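You operate a simulated robot arm through the tools that you are given. There is no shell and no other tool. Be economical: measure what you need, move in short steps, check, and stop when the job is done.

You are at the controls of a simulated robot arm. One attempt, no reset.

JOB
Gauge the sliver and fit the funnel that the chart names.
Fine: sliver in the slide's groove, slide in, red knob down; the old funnel goes to the free hole of the rack; leave the zero knob alone.

Only the result counts: the job must be done as asked and must still hold three seconds after the hand-in. Knocking over, shifting, dropping, spilling or breaking anything else fails it.

ROBOT AND FRAMES
A 7-joint arm with a two-finger parallel gripper, fixed in place. Base frame: the origin is at the foot of the arm, x ahead of it, y to its left, z up; the work surface is at about z = 4. Units: mm, degrees, N and s.
With the tool pointing down near the work surface it reaches from about 240 to 620 mm from the base axis. Its first joint turns from -66.0 to 66.0 degrees. Payload 2.6 kg.
Tool frame: the origin (TCP) lies between the finger pads and is the grasp point; the fingertips stand 30 mm ahead of it; z points along the fingers, y is the line along which they close. Largest opening 94 mm; finger width 28, thickness 10; the body of the gripper, 50 by 96 mm, starts 55 mm behind the TCP.
Orientation is told as [roll, pitch, yaw] about the base's x, y, z axes, in that order, counted from this pose: with the fingers straight down and closing along the base's y, the tool's x points along the base's -x, its y along +y and its z along -z.

CONTROLS
- The arm moves only by the tool drive_tool. Its argument "steps" is a list that holds one entry, the list of rows, each a list of 7 numbers: the turn, a rotation vector about the base's x, y, z in units of 6 degrees (1.0 is 6 degrees), then the shift along the base's x, y, z in units of 40 mm (1.0 is 40 mm), then the finger opening in mm, from 0 to 94. In form: [[[ax, ay, az, x, y, z, grip], ...]]. A call has 1 to 10 rows; each row shifts and turns the commanded pose from where the row before left it. A call with a number of a shift or a turn outside -1 to 1 is refused whole. A row lasts 0.2 s, in which the tool goes at most 50 mm and 8.6 degrees; a call with a longer step from one row to the next is refused whole, and so is a gripper value outside its range. A pose out of reach is approached as far as the arm can. The call stops where the force on the tool passes 70 N (or 10 N more than at its start, if that is more) or the arm is blocked; 0.2 s more then pass. The fingers move at their own pace (about 72 mm/s each) and stop on an object; they squeeze with about 29 N. The grip force told is the motor's: it shows also when the fingers shut on nothing. Time passes only in rows, and 0.2 s behind the last, so rows that do not move let the fingers close. It gives the time, the measured TCP pose, the force on the tool (base axes), the opening and the grip force at its end, in the units of the frame above (readings bear some noise), and new pictures: "views" is both (left out), scene, wrist or none.
- Cameras (640 x 400 px; columns grow to the right, rows downward): "scene" is fixed at [33.2, 438.3, 555]; the picture's right is [-0.76, -0.65, 0.00], its down [-0.43, 0.50, -0.75] and it looks along [0.49, -0.57, -0.66] (base axes); focal length 316 px, centre (320, 200). "wrist" rides on the gripper at [76, 14, -103] in the tool frame; the picture's right is [-0.18, 0.98, 0.00], its down [-0.75, -0.14, -0.64] and it looks along [-0.63, -0.12, 0.77] (tool axes); focal length 243 px, centre (320, 200). There is no depth. A picture from a camera that has moved, and an enlarged one, comes with that camera's place and axes in the base frame and with its lens.
- enlarge(camera, box): a new picture of the part [left, top, right, bottom] of that camera's present view, enlarged. It takes no simulated time.
- job_done(): hands the job in; it is judged then, once.

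Work in short steps. Places have to be worked out from the pictures, the camera data and where the tool is seen: move nearer, look again, correct. Check each grasp and each placing, and mend what went wrong. You have 120 turns and 170 pictures in all, those below and enlarged ones among them. Open the gripper and draw the arm clear of the work before you hand the job in, unless the task says otherwise; then end with one line.

The tools are called after "Emit:" by a JSON object that holds its "method" and its "body". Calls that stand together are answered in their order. drive_tool: Moves the arm, as the interface text tells. Its arguments: {"type":"object","properties":{"steps":{"type":"array","items":{"type":"array","items":{"type":"array","items":{"type":"number"}}}},"views":{"type":"string","enum":["both","scene","wrist","none"]}},"required":["steps"]} The other tools are called the same way: enlarge (camera, box) takes an enlarged picture of a part of a camera's view; job_done () hands the job in.

At the start:

```text
clock: 0.0
tcp_pos: [309.0, 157.0, 347.8]
tool_rot: [0.1, 0.0, 0.0]
force: [-0.2, -0.3, 0.6]
grip_width: 94.0
gripper_force: 0.1
```

scene: 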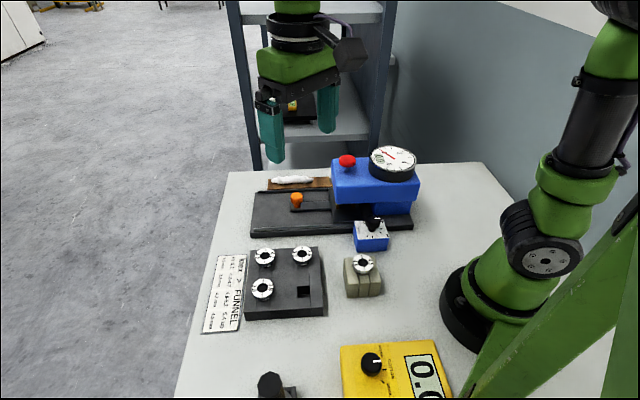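
wrist: 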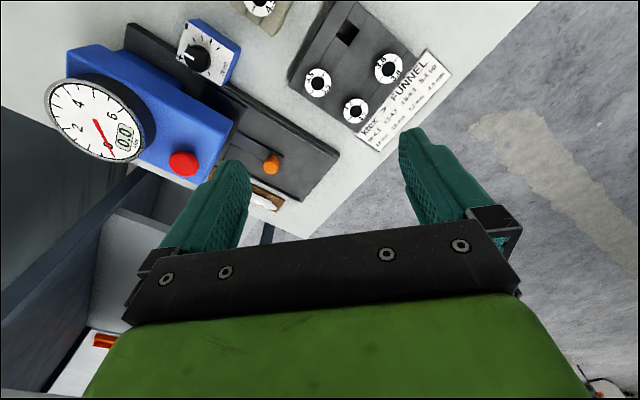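

The scene shows the gauge, slide (orange knob), sliver on a wooden tray, rack with three funnels, and a holder with the old funnel. I enlarge the main parts to read them.

Emit:
{"method": "enlarge", "body": {"camera": "scene", "box": [240, 140, 430, 260]}}

Emit:
{"method": "enlarge", "body": {"camera": "scene", "box": [190, 230, 400, 350]}}

Emit:
{"method": "enlarge", "body": {"camera": "wrist", "box": [280, 0, 480, 160]}}

Emit:
{"method": "enlarge", "body": {"camera": "scene", "box": [240, 320, 480, 400]}}

```text
3.33 times, centred on (335, 200) of scene
camera zoom: at [33.2, 438.3, 555.0], right [-0.76, -0.65, 0.0], down [-0.43, 0.5, -0.75], along [0.49, -0.57, -0.66], focal length 1053 px, centre (270, 200)
```

zoom: 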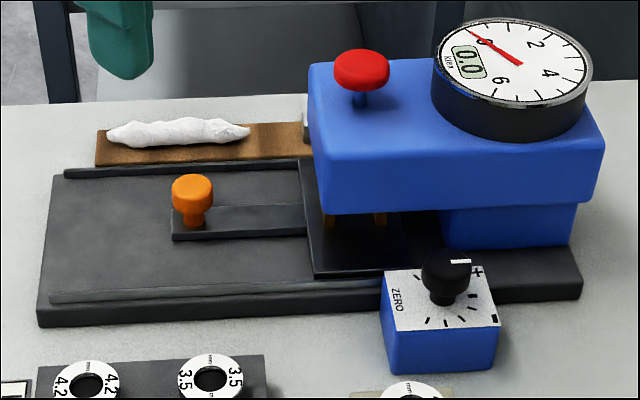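

```text
3.05 times, centred on (295, 290) of scene
camera zoom: at [33.2, 438.3, 555.0], right [-0.76, -0.65, 0.0], down [-0.43, 0.5, -0.75], along [0.49, -0.57, -0.66], focal length 963 px, centre (396, -74)
```

zoom: 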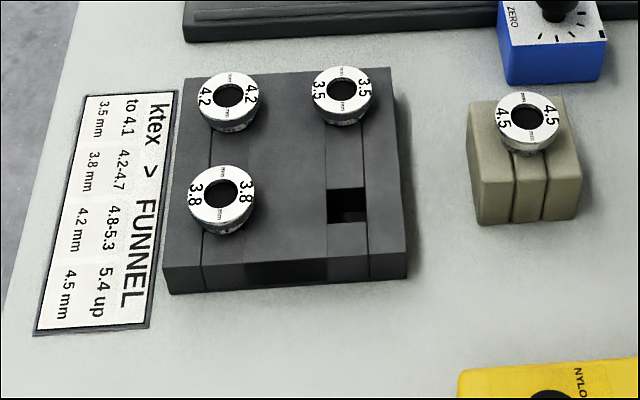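

```text
2.50 times, centred on (380, 80) of wrist
camera zoom: at [233.9, 170.5, 450.0], right [0.18, 0.98, 0.0], down [0.75, -0.14, 0.64], along [0.63, -0.12, -0.77], focal length 606 px, centre (170, 500)
```

zoom: 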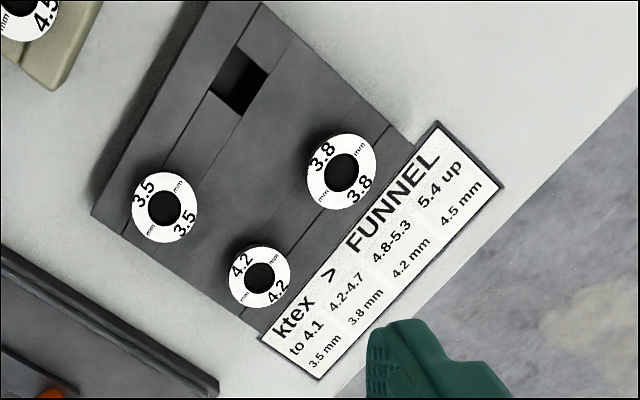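

```text
2.67 times, centred on (360, 360) of scene
camera zoom: at [33.2, 438.3, 555.0], right [-0.76, -0.65, 0.0], down [-0.43, 0.5, -0.75], along [0.49, -0.57, -0.66], focal length 843 px, centre (213, -227)
```

zoom: 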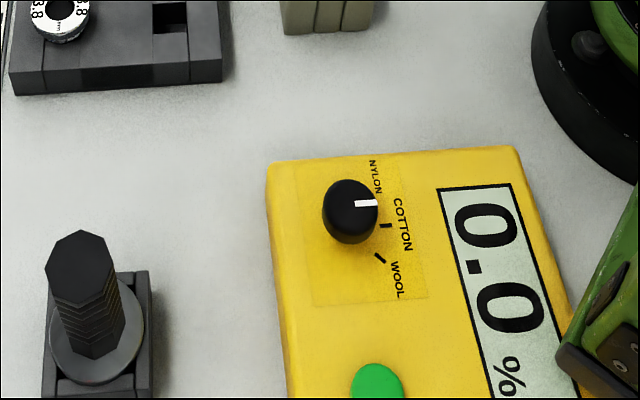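

The gauge's travel axis runs at about 45° in the base frame, with slide-out towards +x+y. I turn the tool to yaw 45° and move high over the gauge for a second look.

Emit:
{"method": "drive_tool", "body": {"steps": [[[0, 0, 0.9375, 0.066, -0.553, -0.056, 94], [0, 0, 0.9375, 0.066, -0.553, -0.056, 94], [0, 0, 0.9375, 0.066, -0.553, -0.056, 94], [0, 0, 0.9375, 0.066, -0.553, -0.056, 94], [0, 0, 0.9375, 0.066, -0.553, -0.056, 94], [0, 0, 0.9375, 0.066, -0.553, -0.056, 94], [0, 0, 0.9375, 0.066, -0.553, -0.056, 94], [0, 0, 0.9375, 0.066, -0.553, -0.056, 94], [0, 0, 0, 0, 0, 0, 94]]], "views": "wrist"}}

```text
clock: 2.0
tcp_pos: [332.8, -20.8, 330.2]
tool_rot: [0.0, 0.1, 45.0]
force: [0.0, 0.2, 0.3]
grip_width: 93.8
gripper_force: 0.0
camera wrist: at [268.3, -64.1, 433.2], right [-0.57, 0.82, 0.0], down [0.63, 0.43, 0.64], along [0.53, 0.36, -0.77], focal length 243 px, centre (320, 200)
```

wrist: 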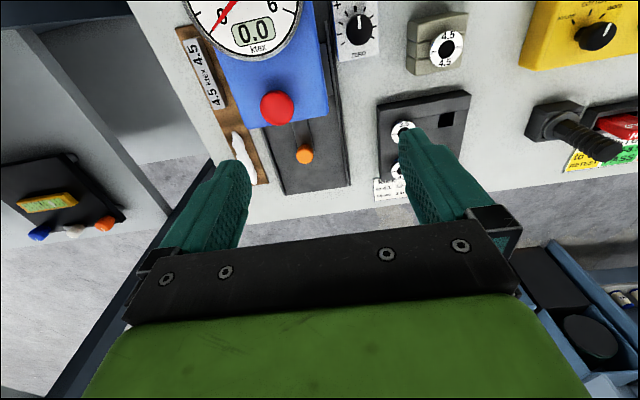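

A label is visible on the wooden bar. I enlarge it and the slide area.

Emit:
{"method": "enlarge", "body": {"camera": "wrist", "box": [170, 20, 360, 200]}}

Emit:
{"method": "enlarge", "body": {"camera": "wrist", "box": [180, 0, 300, 80]}}

```text
2.22 times, centred on (265, 110) of wrist
camera zoom: at [268.3, -64.1, 433.2], right [-0.57, 0.82, 0.0], down [0.63, 0.43, 0.64], along [0.53, 0.36, -0.77], focal length 539 px, centre (442, 400)
```

zoom: 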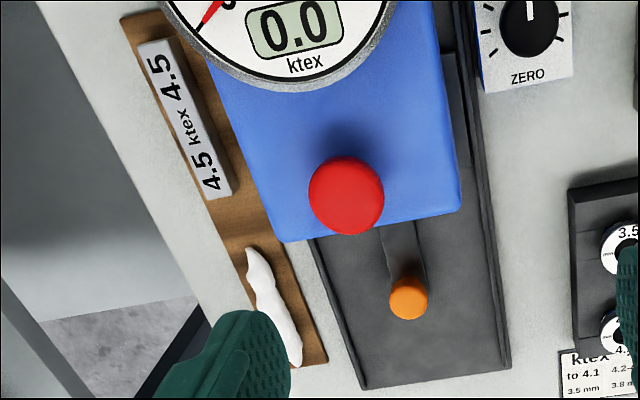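

```text
5.00 times, centred on (240, 40) of wrist
camera zoom: at [268.3, -64.1, 433.2], right [-0.57, 0.82, 0.0], down [0.63, 0.43, 0.64], along [0.53, 0.36, -0.77], focal length 1213 px, centre (720, 1000)
```

zoom: 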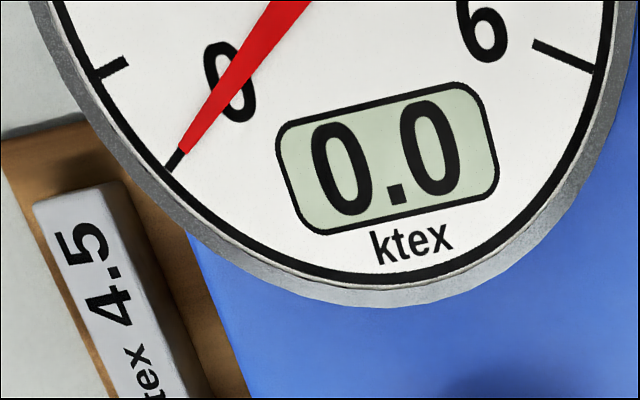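

The gauge reads 0.0 at rest, and a 4.5 ktex reference bar lies beside the sliver. I first want to know whether an empty press reads zero, so I go above the red knob (judged to be at about (377,-50,153)) with closed fingers.

Emit:
{"method": "drive_tool", "body": {"steps": [[[0, 0, 0, 0.28, -0.18, -0.6, 0], [0, 0, 0, 0.28, -0.18, -0.6, 0], [0, 0, 0, 0.28, -0.18, -0.6, 0], [0, 0, 0, 0.28, -0.18, -0.6, 0], [0, 0, 0, 0, 0, 0, 0]]]}}

```text
clock: 3.2
tcp_pos: [374.5, -49.0, 232.8]
tool_rot: [0.0, 0.0, 44.9]
force: [-1.3, -0.5, 0.0]
grip_width: 0.0
gripper_force: 28.6
camera wrist: at [311.4, -91.7, 335.7], right [-0.56, 0.83, 0.0], down [0.63, 0.43, 0.64], along [0.53, 0.36, -0.77], focal length 243 px, centre (320, 200)
```

scene: 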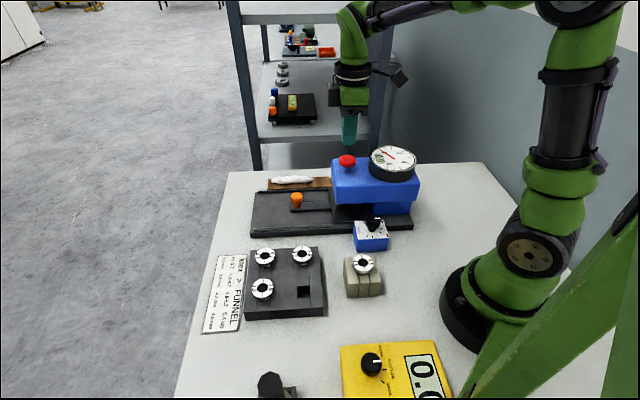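
wrist: 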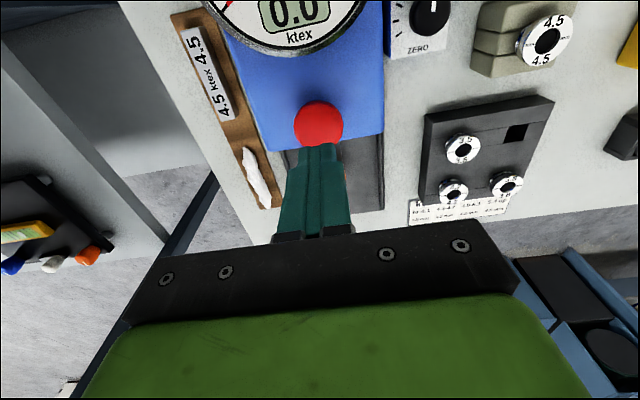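

The knob is right below the tip at about (375,-50,~152). I descend 40 mm and then go gently until contact.

Emit:
{"method": "drive_tool", "body": {"steps": [[[0, 0, 0, 0, 0, -0.5, 0], [0, 0, 0, 0, 0, -0.5, 0], [0, 0, 0, 0, 0, -0.15, 0], [0, 0, 0, 0, 0, -0.15, 0], [0, 0, 0, 0, 0, -0.15, 0]]], "views": "scene"}}

Emit:
{"method": "enlarge", "body": {"camera": "scene", "box": [320, 120, 430, 200]}}

```text
clock: 4.4
tcp_pos: [377.3, -49.7, 181.6]
tool_rot: [-0.8, -0.7, 44.7]
force: [-41.5, 2.0, 146.3]
grip_width: 0.0
gripper_force: 29.0
```

scene: 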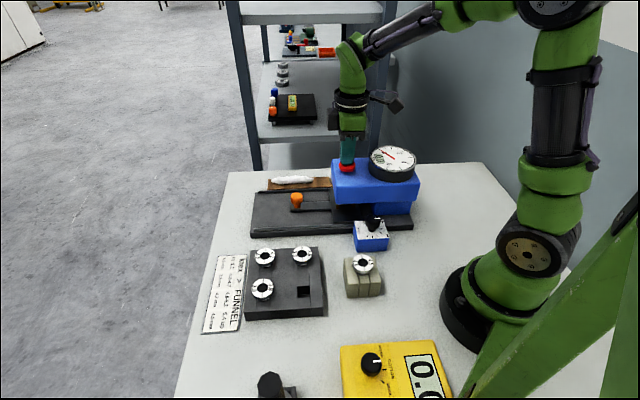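

```text
5.00 times, centred on (375, 160) of scene
camera zoom: at [32.8, 438.3, 555.0], right [-0.76, -0.65, 0.0], down [-0.43, 0.5, -0.75], along [0.49, -0.57, -0.66], focal length 1580 px, centre (45, 400)
```

zoom: 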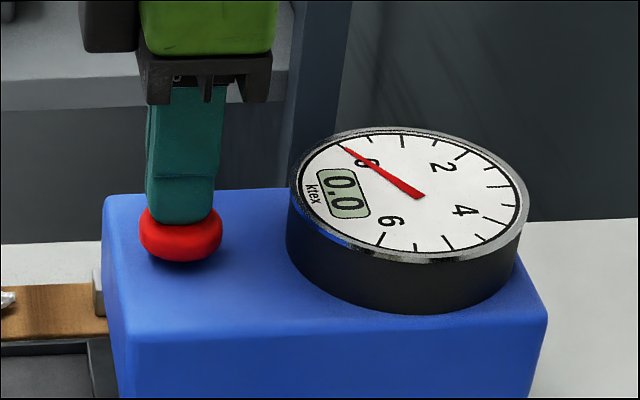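

The knob has bottomed (force is high) and the gauge still shows 0.0. I back off and check whether the knob stays down.

Emit:
{"method": "drive_tool", "body": {"steps": [[[0, 0, 0, 0, 0, 0.2, 0], [0, 0, 0, 0, 0, 0.5, 0], [0, 0, 0, 0, 0, 0.5, 0], [0, 0, 0, 0, 0, 0, 0], [0, 0, 0, 0, 0, 0, 0]]], "views": "scene"}}

Emit:
{"method": "enlarge", "body": {"camera": "scene", "box": [240, 130, 430, 250]}}

Emit:
{"method": "enlarge", "body": {"camera": "scene", "box": [360, 140, 420, 180]}}

```text
clock: 5.6
tcp_pos: [375.2, -49.7, 220.3]
tool_rot: [0.0, 0.0, 45.0]
force: [0.0, 0.1, 0.2]
grip_width: 0.0
gripper_force: 28.7
```

scene: 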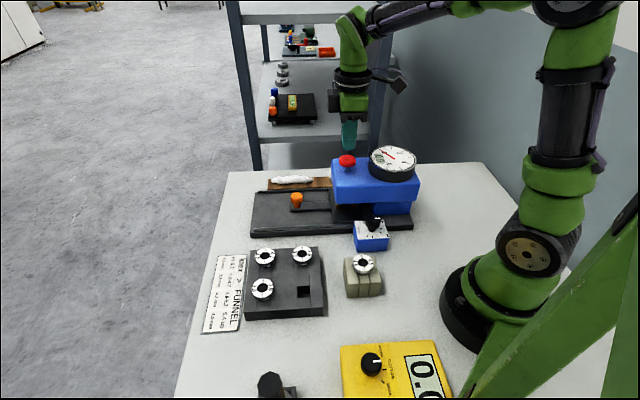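

```text
3.33 times, centred on (335, 190) of scene
camera zoom: at [33.2, 438.3, 555.0], right [-0.76, -0.65, 0.0], down [-0.43, 0.5, -0.75], along [0.49, -0.57, -0.66], focal length 1053 px, centre (270, 233)
```

zoom: 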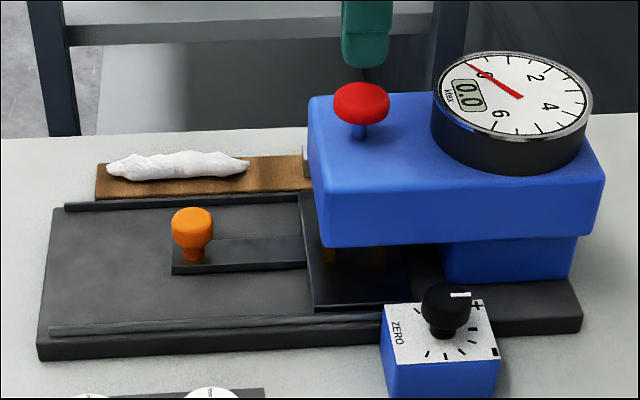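

```text
10.00 times, centred on (390, 160) of scene
camera zoom: at [33.2, 438.3, 555.0], right [-0.76, -0.65, 0.0], down [-0.43, 0.5, -0.75], along [0.49, -0.57, -0.66], focal length 3160 px, centre (-380, 600)
```

zoom: 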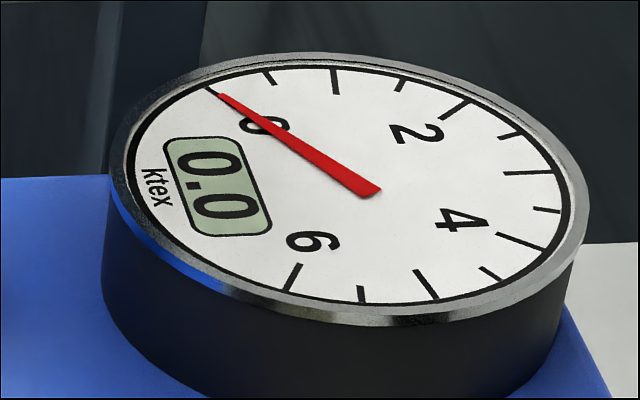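

The knob springs back, so a reading only comes while it is pressed, with material inside. Next I open the fingers and hover above the orange knob (est. (453,33,60)) to measure it from close.

Emit:
{"method": "drive_tool", "body": {"steps": [[[0, 0, 0, 0.487, 0.517, 0, 60], [0, 0, 0, 0.487, 0.517, 0, 60], [0, 0, 0, 0.487, 0.517, -0.5, 60], [0, 0, 0, 0.487, 0.517, -0.75, 60], [0, 0, 0, 0, 0, -0.5, 60], [0, 0, 0, 0, 0, 0, 60]]], "views": "both"}}

```text
clock: 7.0
tcp_pos: [450.1, 32.2, 153.9]
tool_rot: [0.0, 0.0, 45.0]
force: [-0.8, 0.1, 0.0]
grip_width: 60.2
gripper_force: 0.1
camera wrist: at [386.5, -11.3, 257.0], right [-0.56, 0.83, 0.0], down [0.63, 0.43, 0.64], along [0.53, 0.36, -0.77], focal length 243 px, centre (320, 200)
```

scene: 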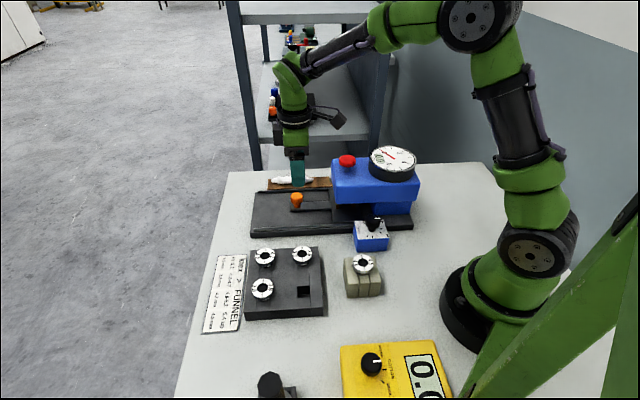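
wrist: 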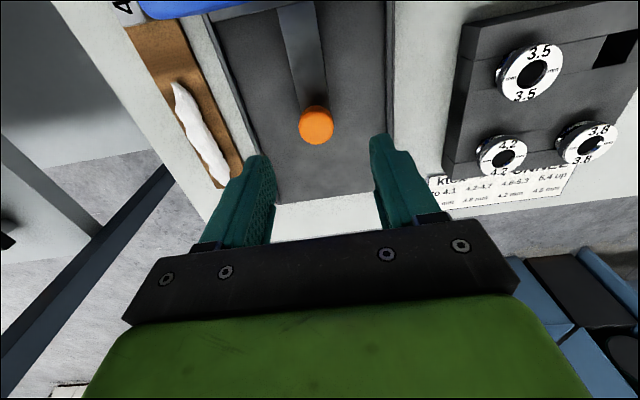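

The orange knob's top is about (455.5,31.5,58). I align and descend to TCP z≈68 with an opening of 50.

Emit:
{"method": "drive_tool", "body": {"steps": [[[0, 0, 0, 0.135, -0.018, -0.5, 50], [0, 0, 0, 0, 0, -0.75, 50], [0, 0, 0, 0, 0, -0.6, 50], [0, 0, 0, 0, 0, -0.3, 50], [0, 0, 0, 0, 0, 0, 50]]], "views": "both"}}

Emit:
{"method": "enlarge", "body": {"camera": "scene", "box": [250, 150, 345, 220]}}

```text
clock: 8.2
tcp_pos: [457.1, 31.9, 68.3]
tool_rot: [0.0, 0.0, 44.8]
force: [0.5, -0.3, -0.6]
grip_width: 49.8
gripper_force: 0.0
camera wrist: at [394.0, -12.4, 171.5], right [-0.56, 0.83, 0.0], down [0.63, 0.43, 0.64], along [0.53, 0.36, -0.77], focal length 243 px, centre (320, 200)
```

scene: 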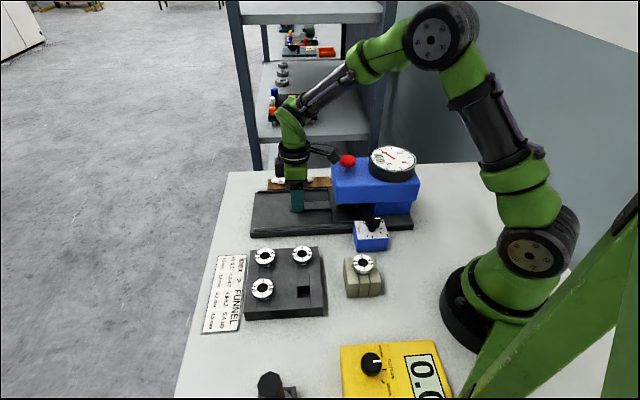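
wrist: 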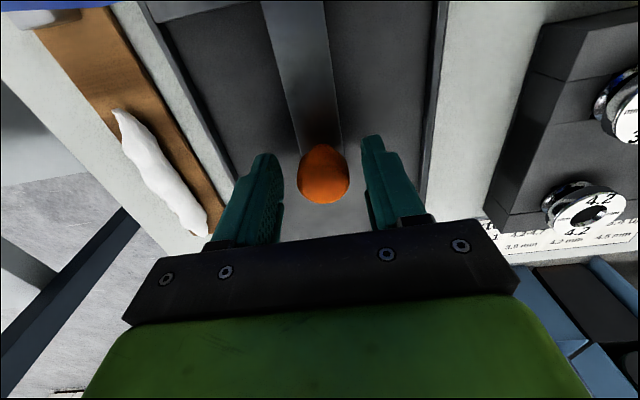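

```text
5.71 times, centred on (298, 185) of scene
camera zoom: at [33.2, 438.3, 555.0], right [-0.76, -0.65, 0.0], down [-0.43, 0.5, -0.75], along [0.49, -0.57, -0.66], focal length 1806 px, centre (449, 286)
```

zoom: 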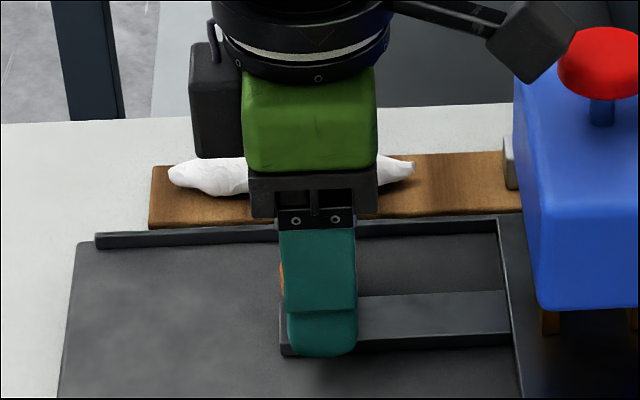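

The knob sits between the fingers. I lower by 4 mm, close on it, and check the grip.

Emit:
{"method": "drive_tool", "body": {"steps": [[[0, 0, 0, 0, 0, -0.1, 50], [0, 0, 0, 0, 0, 0, 0], [0, 0, 0, 0, 0, 0, 0], [0, 0, 0, 0, 0, 0, 0], [0, 0, 0, 0, 0, 0, 0]]], "views": "wrist"}}

```text
clock: 9.4
tcp_pos: [458.6, 33.1, 64.2]
tool_rot: [0.1, 0.0, 45.0]
force: [-9.0, 6.9, 4.4]
grip_width: 29.7
gripper_force: 45.1
camera wrist: at [394.3, -10.5, 167.5], right [-0.56, 0.83, 0.0], down [0.63, 0.43, 0.64], along [0.53, 0.36, -0.77], focal length 243 px, centre (320, 200)
```

wrist: 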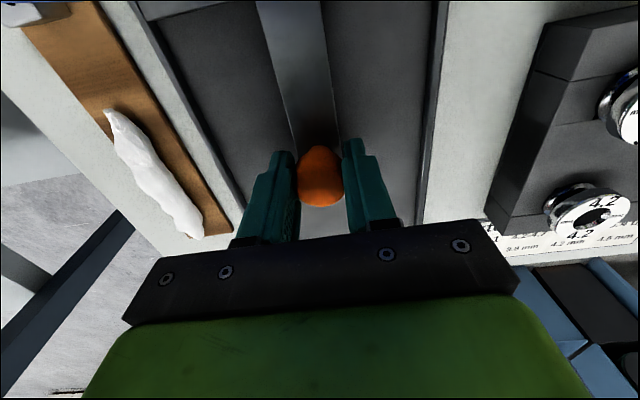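

The knob is held at 29.7 mm width with a small side force. I pull out along (0.707,0.707) by ~56 mm in small steps.

Emit:
{"method": "drive_tool", "body": {"steps": [[[0, 0, 0, 0.08, 0.12, 0, 0], [0, 0, 0, 0.14, 0.14, 0, 0], [0, 0, 0, 0.14, 0.14, 0, 0], [0, 0, 0, 0.14, 0.14, 0, 0], [0, 0, 0, 0.14, 0.14, 0, 0], [0, 0, 0, 0.14, 0.14, 0, 0], [0, 0, 0, 0.14, 0.14, 0, 0], [0, 0, 0, 0, 0, 0, 0]]], "views": "scene"}}

Emit:
{"method": "enlarge", "body": {"camera": "scene", "box": [240, 130, 430, 250]}}

```text
clock: 11.2
tcp_pos: [496.1, 72.2, 65.3]
tool_rot: [0.0, -0.1, 44.9]
force: [-7.6, 7.7, 15.9]
grip_width: 29.8
gripper_force: 45.1
```

scene: 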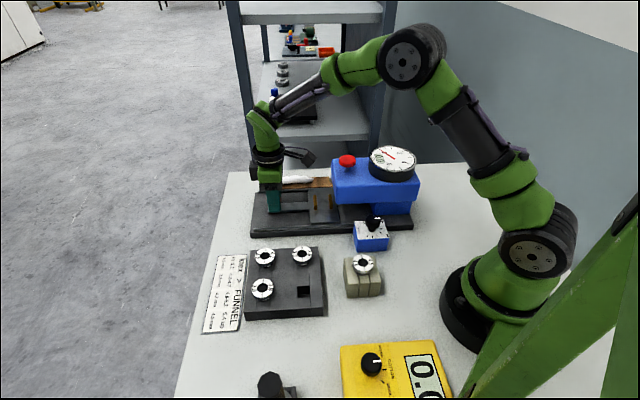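

```text
3.33 times, centred on (335, 190) of scene
camera zoom: at [33.1, 438.2, 555.0], right [-0.76, -0.65, 0.0], down [-0.43, 0.5, -0.75], along [0.49, -0.57, -0.66], focal length 1053 px, centre (270, 233)
```

zoom: 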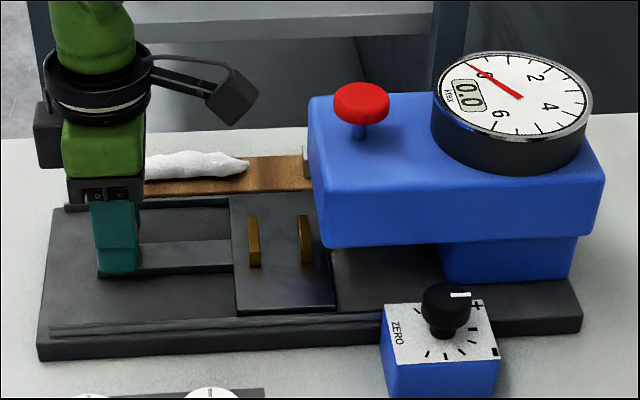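

The slide comes out nicely, showing two brass bars that form a groove across the travel. I pull further to clear the head, watching for a stop.

Emit:
{"method": "drive_tool", "body": {"steps": [[[0, 0, 0, 0.14, 0.14, 0, 0], [0, 0, 0, 0.14, 0.14, 0, 0], [0, 0, 0, 0.14, 0.14, 0, 0], [0, 0, 0, 0.14, 0.14, 0, 0], [0, 0, 0, 0.14, 0.14, 0, 0], [0, 0, 0, 0, 0, 0, 0]]], "views": "scene"}}

Emit:
{"method": "enlarge", "body": {"camera": "scene", "box": [240, 130, 430, 250]}}

```text
clock: 12.6
tcp_pos: [523.6, 98.5, 64.0]
tool_rot: [0.0, 0.0, 45.0]
force: [-13.1, 11.3, 18.0]
grip_width: 29.7
gripper_force: 44.4
```

scene: 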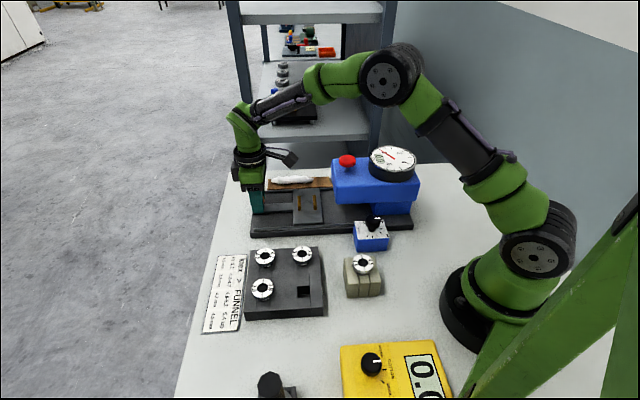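

```text
3.33 times, centred on (335, 190) of scene
camera zoom: at [33.1, 438.3, 555.0], right [-0.76, -0.65, 0.0], down [-0.43, 0.5, -0.75], along [0.49, -0.57, -0.66], focal length 1053 px, centre (270, 233)
```

zoom: 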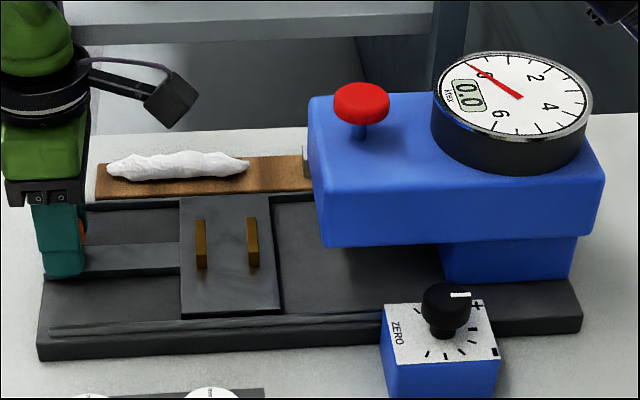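

The slide is well out, with ~75 mm between groove and head. I release the knob, raise, and look at the groove and sliver.

Emit:
{"method": "drive_tool", "body": {"steps": [[[0, 0, 0, 0, 0, 0, 60], [0, 0, 0, 0, 0, 0, 60], [0, 0, 0, 0, 0, 0.5, 60], [0, 0, 0, -0.3, -0.4, 0.9, 70], [0, 0, 0, -0.6, -0.9, 0.6, 70], [0, 0, 0, -0.6, -0.9, 0.6, 70], [0, 0, 0, -0.6, -0.9, 0.6, 70], [0, 0, 0, 0, 0, 0, 70]]], "views": "both"}}

Emit:
{"method": "enlarge", "body": {"camera": "scene", "box": [240, 150, 350, 240]}}

```text
clock: 14.4
tcp_pos: [442.0, -25.5, 194.8]
tool_rot: [0.0, 0.1, 45.0]
force: [-0.5, 0.4, 0.3]
grip_width: 70.2
gripper_force: 0.1
camera wrist: at [378.8, -70.3, 297.1], right [-0.56, 0.83, 0.0], down [0.63, 0.43, 0.64], along [0.53, 0.36, -0.77], focal length 243 px, centre (320, 200)
```

scene: 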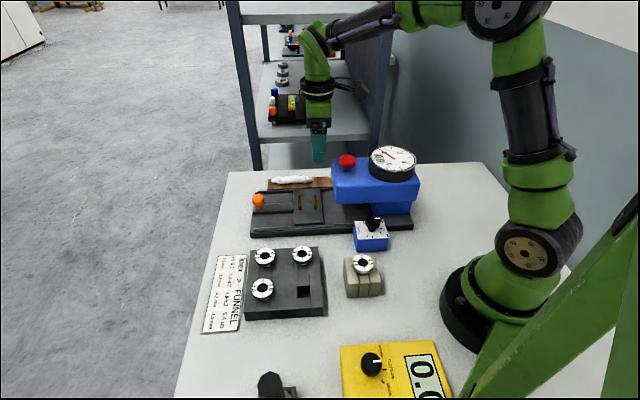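
wrist: 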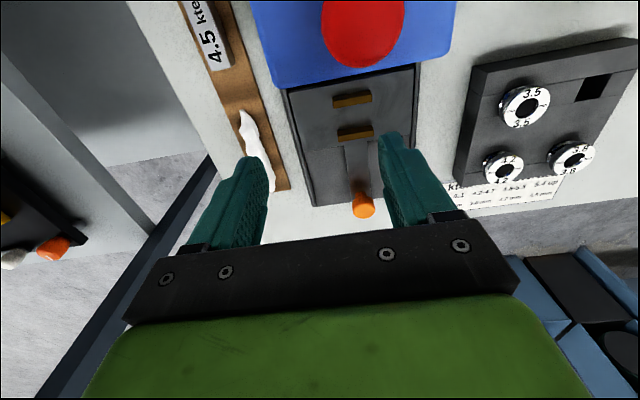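

```text
4.44 times, centred on (295, 195) of scene
camera zoom: at [33.2, 438.3, 555.0], right [-0.76, -0.65, 0.0], down [-0.43, 0.5, -0.75], along [0.49, -0.57, -0.66], focal length 1404 px, centre (431, 222)
```

zoom: 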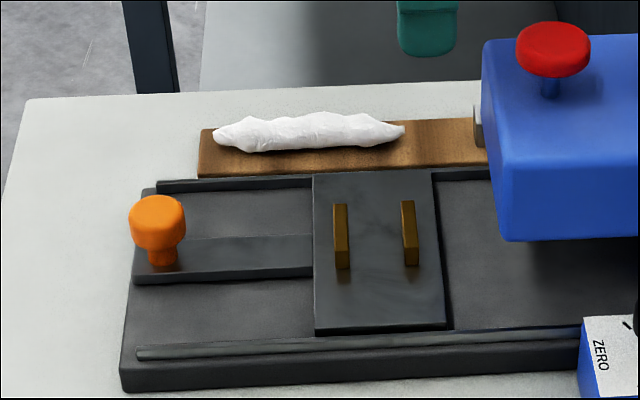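

Groove centre is about (440,16) with bar tops near z≈33; the sliver runs from about (509,-86) to (592,-1) at 45°, with its centre around (551,-44). I move above the sliver for a close look.

Emit:
{"method": "drive_tool", "body": {"steps": [[[0, 0, 0, 0.8, -0.2, 0, 70], [0, 0, 0, 0.8, -0.2, 0, 70], [0, 0, 0, 0.8, -0.2, -0.5, 70], [0, 0, 0, 0, 0, -0.5, 70], [0, 0, 0, 0, 0, 0, 70]]], "views": "both"}}

```text
clock: 15.6
tcp_pos: [536.1, -50.7, 150.3]
tool_rot: [0.0, 0.1, 44.9]
force: [0.1, -0.3, -0.2]
grip_width: 69.9
gripper_force: 0.1
camera wrist: at [471.8, -94.5, 254.2], right [-0.56, 0.83, 0.0], down [0.63, 0.43, 0.64], along [0.53, 0.36, -0.77], focal length 243 px, centre (320, 200)
```

scene: 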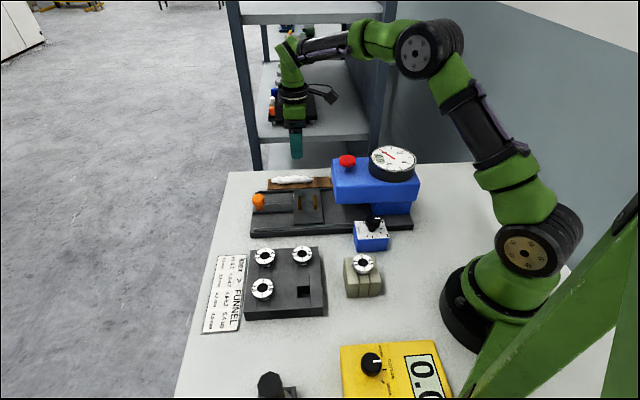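
wrist: 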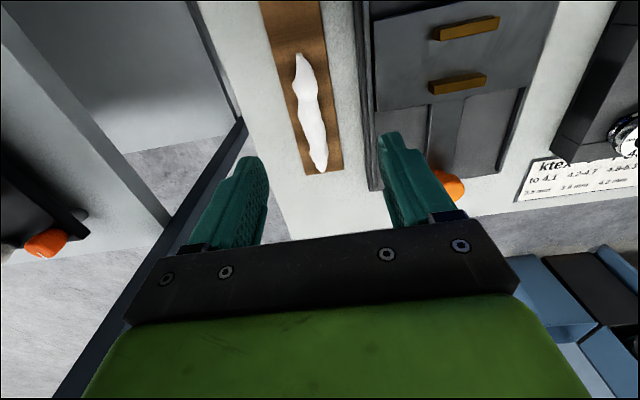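

The sliver's middle is about (553,-49), its height is low (z≈10), and it is turned ~4° clockwise from the tray. I align the yaw and centre, go down to z≈70, and look again.

Emit:
{"method": "drive_tool", "body": {"steps": [[[0, 0, -0.33, 0.21, 0.02, -0.6, 50], [0, 0, -0.34, 0.21, 0.02, -0.7, 50], [0, 0, 0, 0, 0, -0.7, 50], [0, 0, 0, 0, 0, 0, 50]]], "views": "both"}}

Emit:
{"method": "enlarge", "body": {"camera": "scene", "box": [250, 140, 345, 210]}}

```text
clock: 16.6
tcp_pos: [549.8, -47.3, 73.0]
tool_rot: [0.0, 0.0, 40.9]
force: [-0.3, 0.3, 0.0]
grip_width: 50.0
gripper_force: 0.1
camera wrist: at [483.4, -86.1, 175.9], right [-0.51, 0.86, 0.0], down [0.66, 0.39, 0.64], along [0.55, 0.32, -0.77], focal length 243 px, centre (320, 200)
```

scene: 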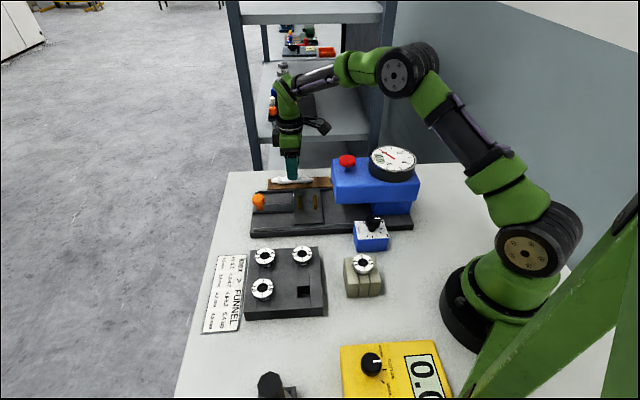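
wrist: 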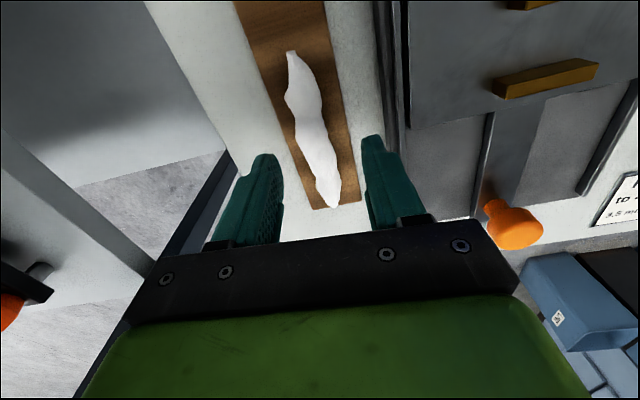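

```text
5.71 times, centred on (298, 175) of scene
camera zoom: at [33.2, 438.3, 555.0], right [-0.76, -0.65, 0.0], down [-0.43, 0.5, -0.75], along [0.49, -0.57, -0.66], focal length 1806 px, centre (449, 343)
```

zoom: 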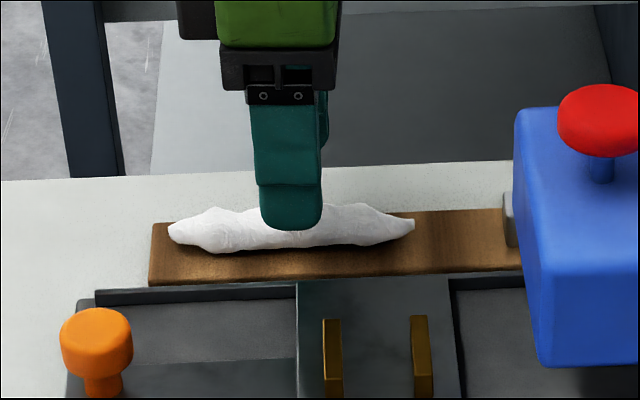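

The axis is closer to 44°, with its middle at about (556,-45.5). I set yaw +3°, shift by (5,1.5), and descend to TCP z≈45.

Emit:
{"method": "drive_tool", "body": {"steps": [[[0, 0, 0.5, 0.13, 0.04, -0.3, 50], [0, 0, 0, 0, 0, -0.25, 50], [0, 0, 0, 0, 0, -0.15, 50], [0, 0, 0, 0, 0, 0, 50]]], "views": "both"}}

Emit:
{"method": "enlarge", "body": {"camera": "scene", "box": [250, 140, 345, 210]}}

```text
clock: 17.6
tcp_pos: [556.9, -46.0, 43.6]
tool_rot: [0.0, 0.0, 43.8]
force: [0.9, -0.4, -0.5]
grip_width: 50.3
gripper_force: 0.2
camera wrist: at [491.9, -88.1, 146.2], right [-0.55, 0.84, 0.0], down [0.64, 0.42, 0.64], along [0.54, 0.35, -0.77], focal length 243 px, centre (320, 200)
```

scene: 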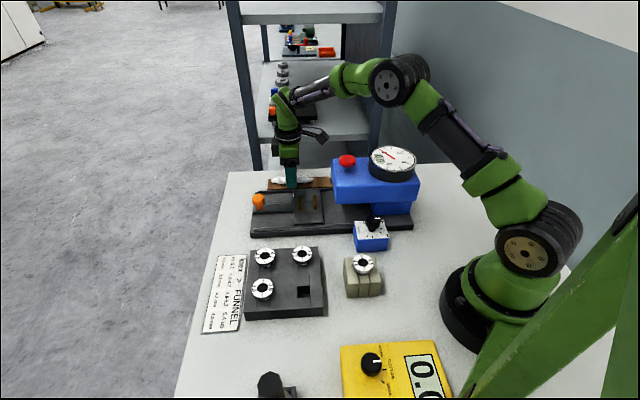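
wrist: 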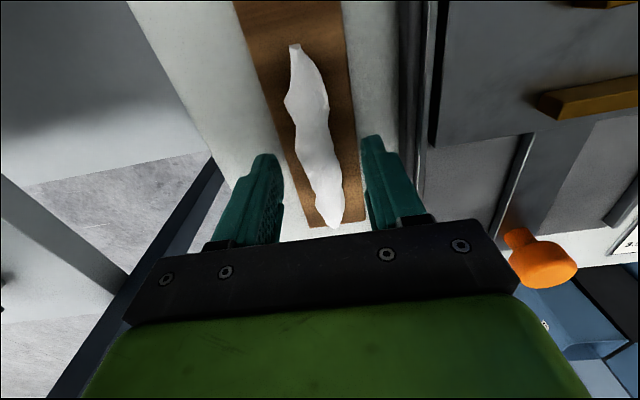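

```text
5.71 times, centred on (298, 175) of scene
camera zoom: at [33.2, 438.3, 555.0], right [-0.76, -0.65, 0.0], down [-0.43, 0.5, -0.75], along [0.49, -0.57, -0.66], focal length 1806 px, centre (449, 343)
```

zoom: 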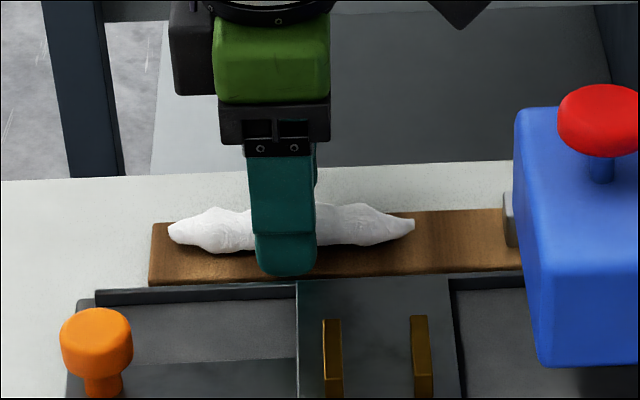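

The sliver is centred between the fingers with tips near z≈14, no contact. I close gently and check the width.

Emit:
{"method": "drive_tool", "body": {"steps": [[[0, 0, 0, 0, 0, -0.05, 40], [0, 0, 0, 0, 0, 0, 20], [0, 0, 0, 0, 0, 0, 10], [0, 0, 0, 0, 0, 0, 10], [0, 0, 0, 0, 0, 0, 10]]], "views": "wrist"}}

```text
clock: 18.8
tcp_pos: [557.6, -46.3, 42.3]
tool_rot: [0.0, 0.0, 43.8]
force: [0.1, 0.0, 0.5]
grip_width: 20.5
gripper_force: 29.8
camera wrist: at [492.5, -88.6, 144.9], right [-0.55, 0.84, 0.0], down [0.64, 0.42, 0.64], along [0.54, 0.35, -0.77], focal length 243 px, centre (320, 200)
```

wrist: 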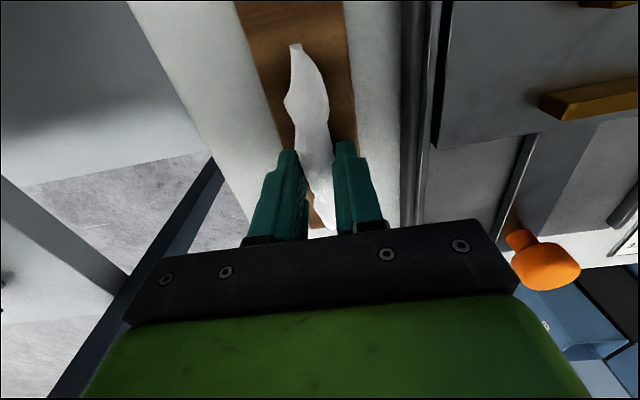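

The sliver is held at 20.5 mm. I lift it slowly by 60 mm and check.

Emit:
{"method": "drive_tool", "body": {"steps": [[[0, 0, 0, 0, 0, 0.2, 10], [0, 0, 0, 0, 0, 0.4, 10], [0, 0, 0, 0, 0, 0.5, 10], [0, 0, 0, 0, 0, 0.6, 10], [0, 0, 0, 0, 0, 0.6, 10], [0, 0, 0, 0, 0, 0, 10]]], "views": "both"}}

```text
clock: 20.2
tcp_pos: [556.3, -43.6, 134.6]
tool_rot: [-0.1, 0.0, 44.1]
force: [0.3, -0.4, 0.3]
grip_width: 20.8
gripper_force: 29.1
camera wrist: at [491.9, -86.8, 238.2], right [-0.55, 0.84, 0.0], down [0.64, 0.42, 0.64], along [0.54, 0.35, -0.77], focal length 243 px, centre (320, 200)
```

scene: 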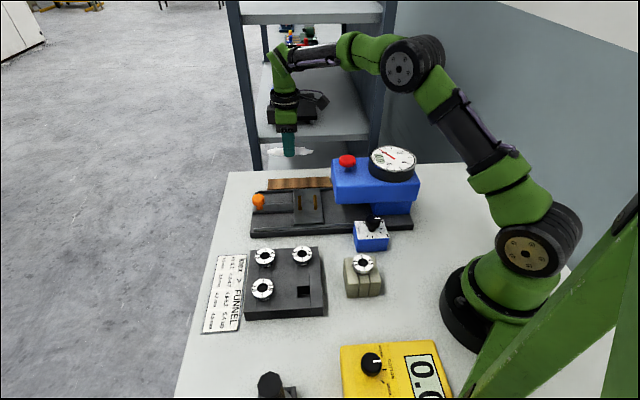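
wrist: 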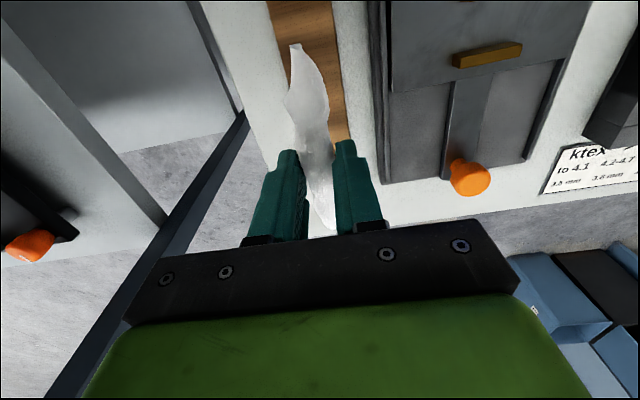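

The sliver is held firmly. Now I turn the tool from yaw 44° to -45° while moving high over the groove at (440,16).

Emit:
{"method": "drive_tool", "body": {"steps": [[[0, 0, -1, 0, 0, 0.25, 10], [0, 0, -1, 0, 0, 0.25, 10], [0, 0, -1, 0, 0, 0.25, 10], [0, 0, -1, 0, 0, 0.25, 10], [0, 0, -1, 0, 0, 0.25, 10], [0, 0, -1, -0.29, 0.15, 0, 10], [0, 0, -1, -0.29, 0.15, 0, 10], [0, 0, -1, -0.29, 0.15, 0, 10], [0, 0, -1, -0.29, 0.15, 0, 10], [0, 0, -1, -0.29, 0.15, 0, 10]]], "views": "none"}}

Emit:
{"method": "drive_tool", "body": {"steps": [[[0, 0, -1, -0.29, 0.15, 0, 10], [0, 0, -1, -0.29, 0.15, 0, 10], [0, 0, -1, -0.29, 0.15, 0, 10], [0, 0, -1, -0.29, 0.15, 0, 10], [0, 0, -0.83, -0.29, 0.15, 0, 10], [0, 0, 0, 0, 0, 0, 10]]], "views": "both"}}

```text
clock: 22.4
tcp_pos: [498.4, -17.1, 183.8]
tool_rot: [0.0, 0.1, -16.3]
force: [0.1, 0.0, -0.3]
grip_width: 20.6
gripper_force: 29.3
```

```text
clock: 23.8
tcp_pos: [441.5, 15.0, 182.6]
tool_rot: [0.0, 0.0, -45.1]
force: [0.1, -0.1, 0.3]
grip_width: 20.7
gripper_force: 29.5
camera wrist: at [397.6, 79.2, 286.6], right [0.83, 0.56, 0.0], down [0.43, -0.63, 0.64], along [0.36, -0.53, -0.77], focal length 243 px, centre (320, 200)
```

scene: 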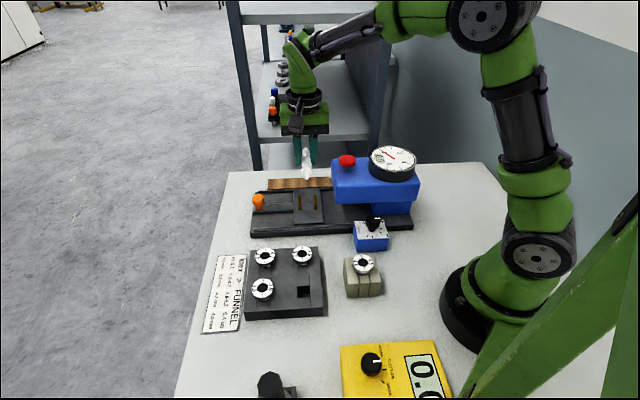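
wrist: 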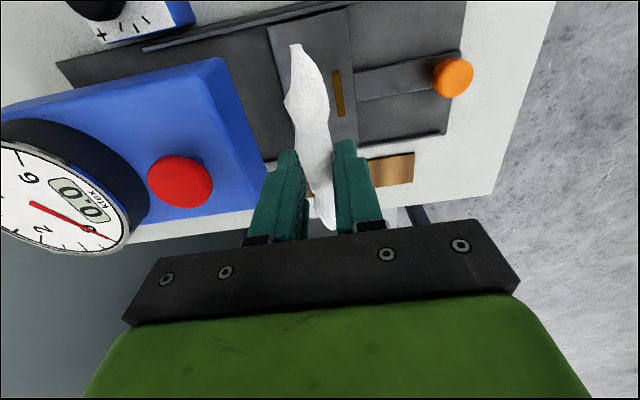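

The sliver hangs above the groove between the bars. I descend to TCP z≈95 to see the bars and heights more accurately.

Emit:
{"method": "drive_tool", "body": {"steps": [[[0, 0, 0, 0, 0, -0.8, 10], [0, 0, 0, 0, 0, -0.8, 10], [0, 0, 0, 0, 0, -0.6, 10], [0, 0, 0, 0, 0, 0, 10]]], "views": "both"}}

Emit:
{"method": "enlarge", "body": {"camera": "scene", "box": [250, 150, 345, 220]}}

Emit:
{"method": "enlarge", "body": {"camera": "wrist", "box": [200, 0, 460, 200]}}

```text
clock: 24.8
tcp_pos: [440.0, 14.6, 95.1]
tool_rot: [0.0, 0.0, -45.0]
force: [-0.1, 0.2, -0.2]
grip_width: 20.6
gripper_force: 28.9
camera wrist: at [396.1, 78.8, 197.4], right [0.83, 0.56, 0.0], down [0.43, -0.63, 0.64], along [0.36, -0.53, -0.77], focal length 243 px, centre (320, 200)
```

scene: 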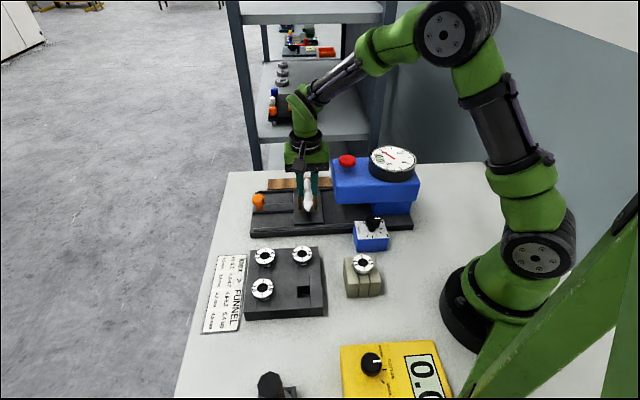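
wrist: 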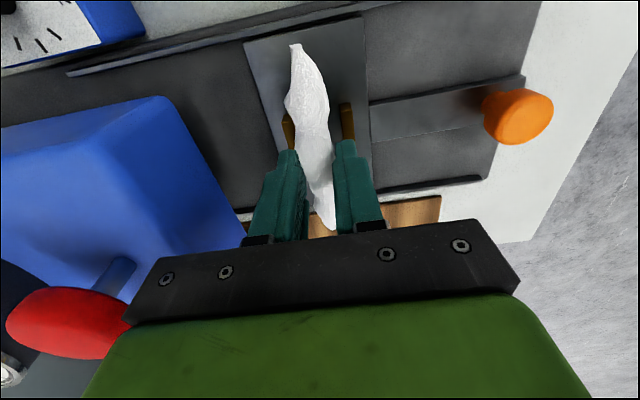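

```text
5.71 times, centred on (298, 185) of scene
camera zoom: at [33.2, 438.3, 555.0], right [-0.76, -0.65, 0.0], down [-0.43, 0.5, -0.75], along [0.49, -0.57, -0.66], focal length 1806 px, centre (449, 286)
```

zoom: 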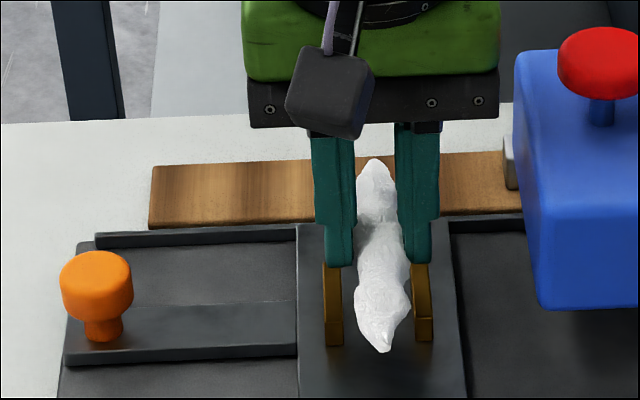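

```text
2.00 times, centred on (330, 100) of wrist
camera zoom: at [396.1, 78.8, 197.4], right [0.83, 0.56, 0.0], down [0.43, -0.63, 0.64], along [0.36, -0.53, -0.77], focal length 485 px, centre (300, 400)
```

zoom: 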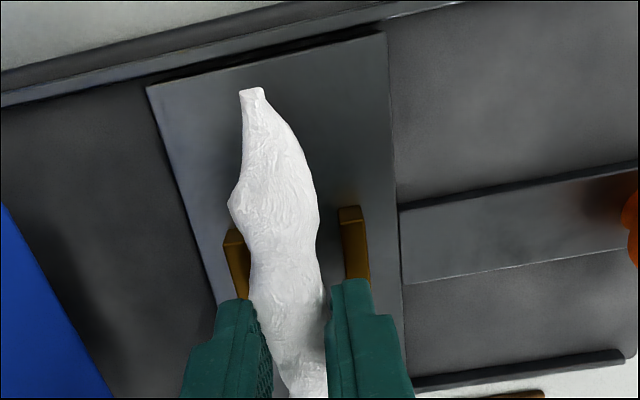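

Sliver and groove are well centred on each other. The fingers can't fit between the bars, so I lower carefully until the tips are just above the bar tops.

Emit:
{"method": "drive_tool", "body": {"steps": [[[0, 0, 0, 0, 0, -0.35, 10], [0, 0, 0, 0, 0, -0.2, 10], [0, 0, 0, 0, 0, -0.1, 10], [0, 0, 0, 0, 0, 0, 10]]], "views": "both"}}

Emit:
{"method": "enlarge", "body": {"camera": "scene", "box": [265, 165, 345, 225]}}

Emit:
{"method": "enlarge", "body": {"camera": "wrist", "box": [200, 0, 460, 200]}}

```text
clock: 25.7
tcp_pos: [443.4, 18.7, 75.8]
tool_rot: [1.0, -0.2, -45.1]
force: [-1.6, 1.0, 5.0]
grip_width: 21.0
gripper_force: 28.7
stopped in row 4: the force on the tool passed its limit (the readings are from after the stop); the commanded pose is now the measured one
camera wrist: at [399.2, 81.9, 179.4], right [0.83, 0.56, 0.02], down [0.42, -0.64, 0.64], along [0.37, -0.52, -0.77], focal length 243 px, centre (320, 200)
```

scene: 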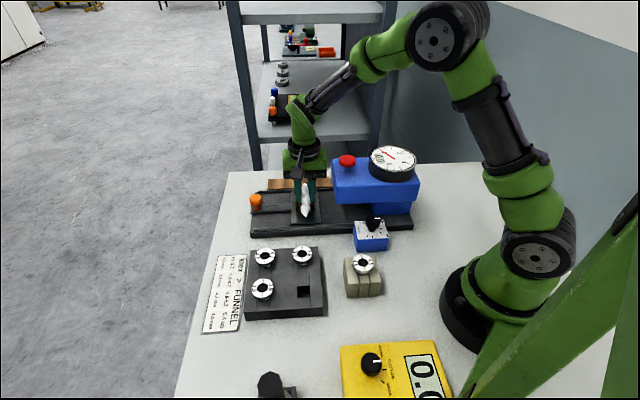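
wrist: 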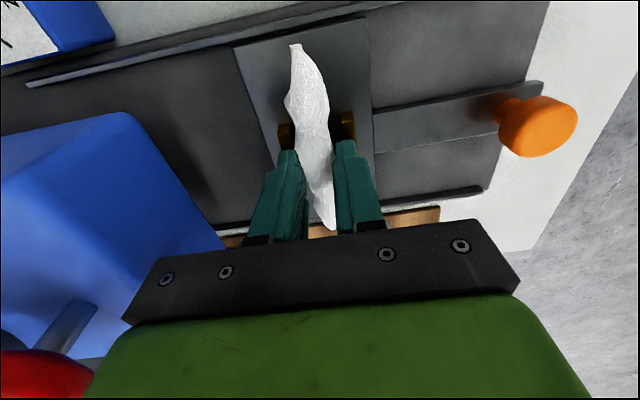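

```text
6.67 times, centred on (305, 195) of scene
camera zoom: at [33.2, 438.3, 555.0], right [-0.76, -0.65, 0.0], down [-0.43, 0.5, -0.75], along [0.49, -0.57, -0.66], focal length 2107 px, centre (420, 233)
```

zoom: 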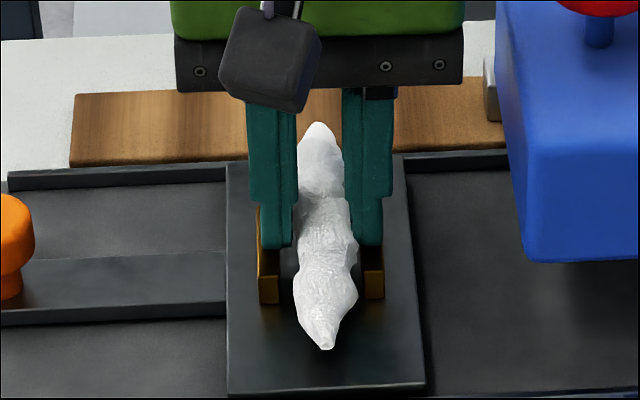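

```text
2.00 times, centred on (330, 100) of wrist
camera zoom: at [399.2, 81.9, 179.4], right [0.83, 0.56, 0.02], down [0.42, -0.64, 0.64], along [0.37, -0.52, -0.77], focal length 485 px, centre (300, 400)
```

zoom: 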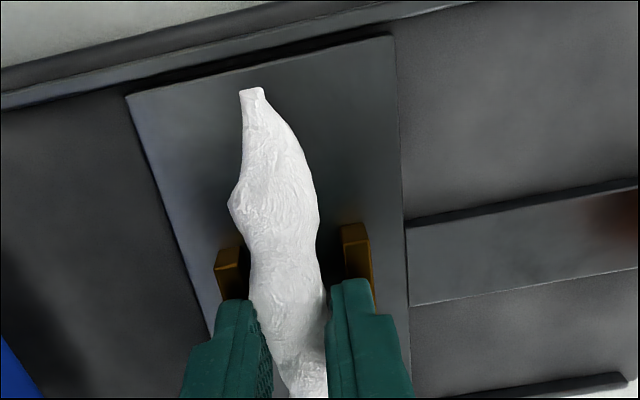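

The tips touched the bar tops (≈z 43) and nudged the slide a few mm; everything is still centred. I level the tool, rise 2 mm, and release so the sliver drops into the groove between the bars.

Emit:
{"method": "drive_tool", "body": {"steps": [[[-0.167, 0.033, 0, 0, 0, 0, 10], [0, 0, 0, 0, 0, 0, 10], [0, 0, 0, 0, 0, 0, 10]]], "views": "none"}}

Emit:
{"method": "enlarge", "body": {"camera": "scene", "box": [265, 165, 345, 225]}}

Emit:
{"method": "enlarge", "body": {"camera": "wrist", "box": [200, 0, 460, 200]}}

```text
clock: 26.5
tcp_pos: [445.0, 20.5, 76.1]
tool_rot: [0.1, -0.8, -45.2]
force: [-4.0, 3.5, 12.9]
grip_width: 20.7
gripper_force: 28.5
```

```text
6.67 times, centred on (305, 195) of scene
camera zoom: at [33.1, 438.3, 555.0], right [-0.76, -0.65, 0.0], down [-0.43, 0.5, -0.75], along [0.49, -0.57, -0.66], focal length 2107 px, centre (420, 233)
```

zoom: 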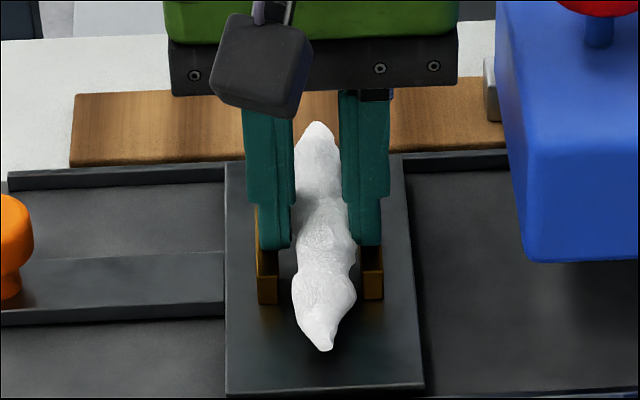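

```text
2.00 times, centred on (330, 100) of wrist
camera zoom: at [400.0, 84.4, 178.3], right [0.83, 0.56, 0.0], down [0.42, -0.63, 0.65], along [0.37, -0.54, -0.76], focal length 485 px, centre (300, 400)
```

zoom: 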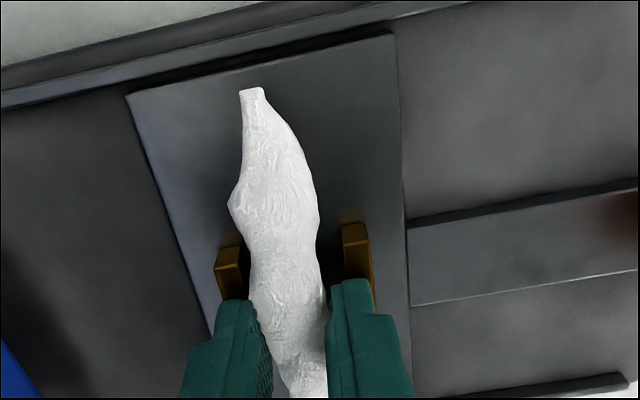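

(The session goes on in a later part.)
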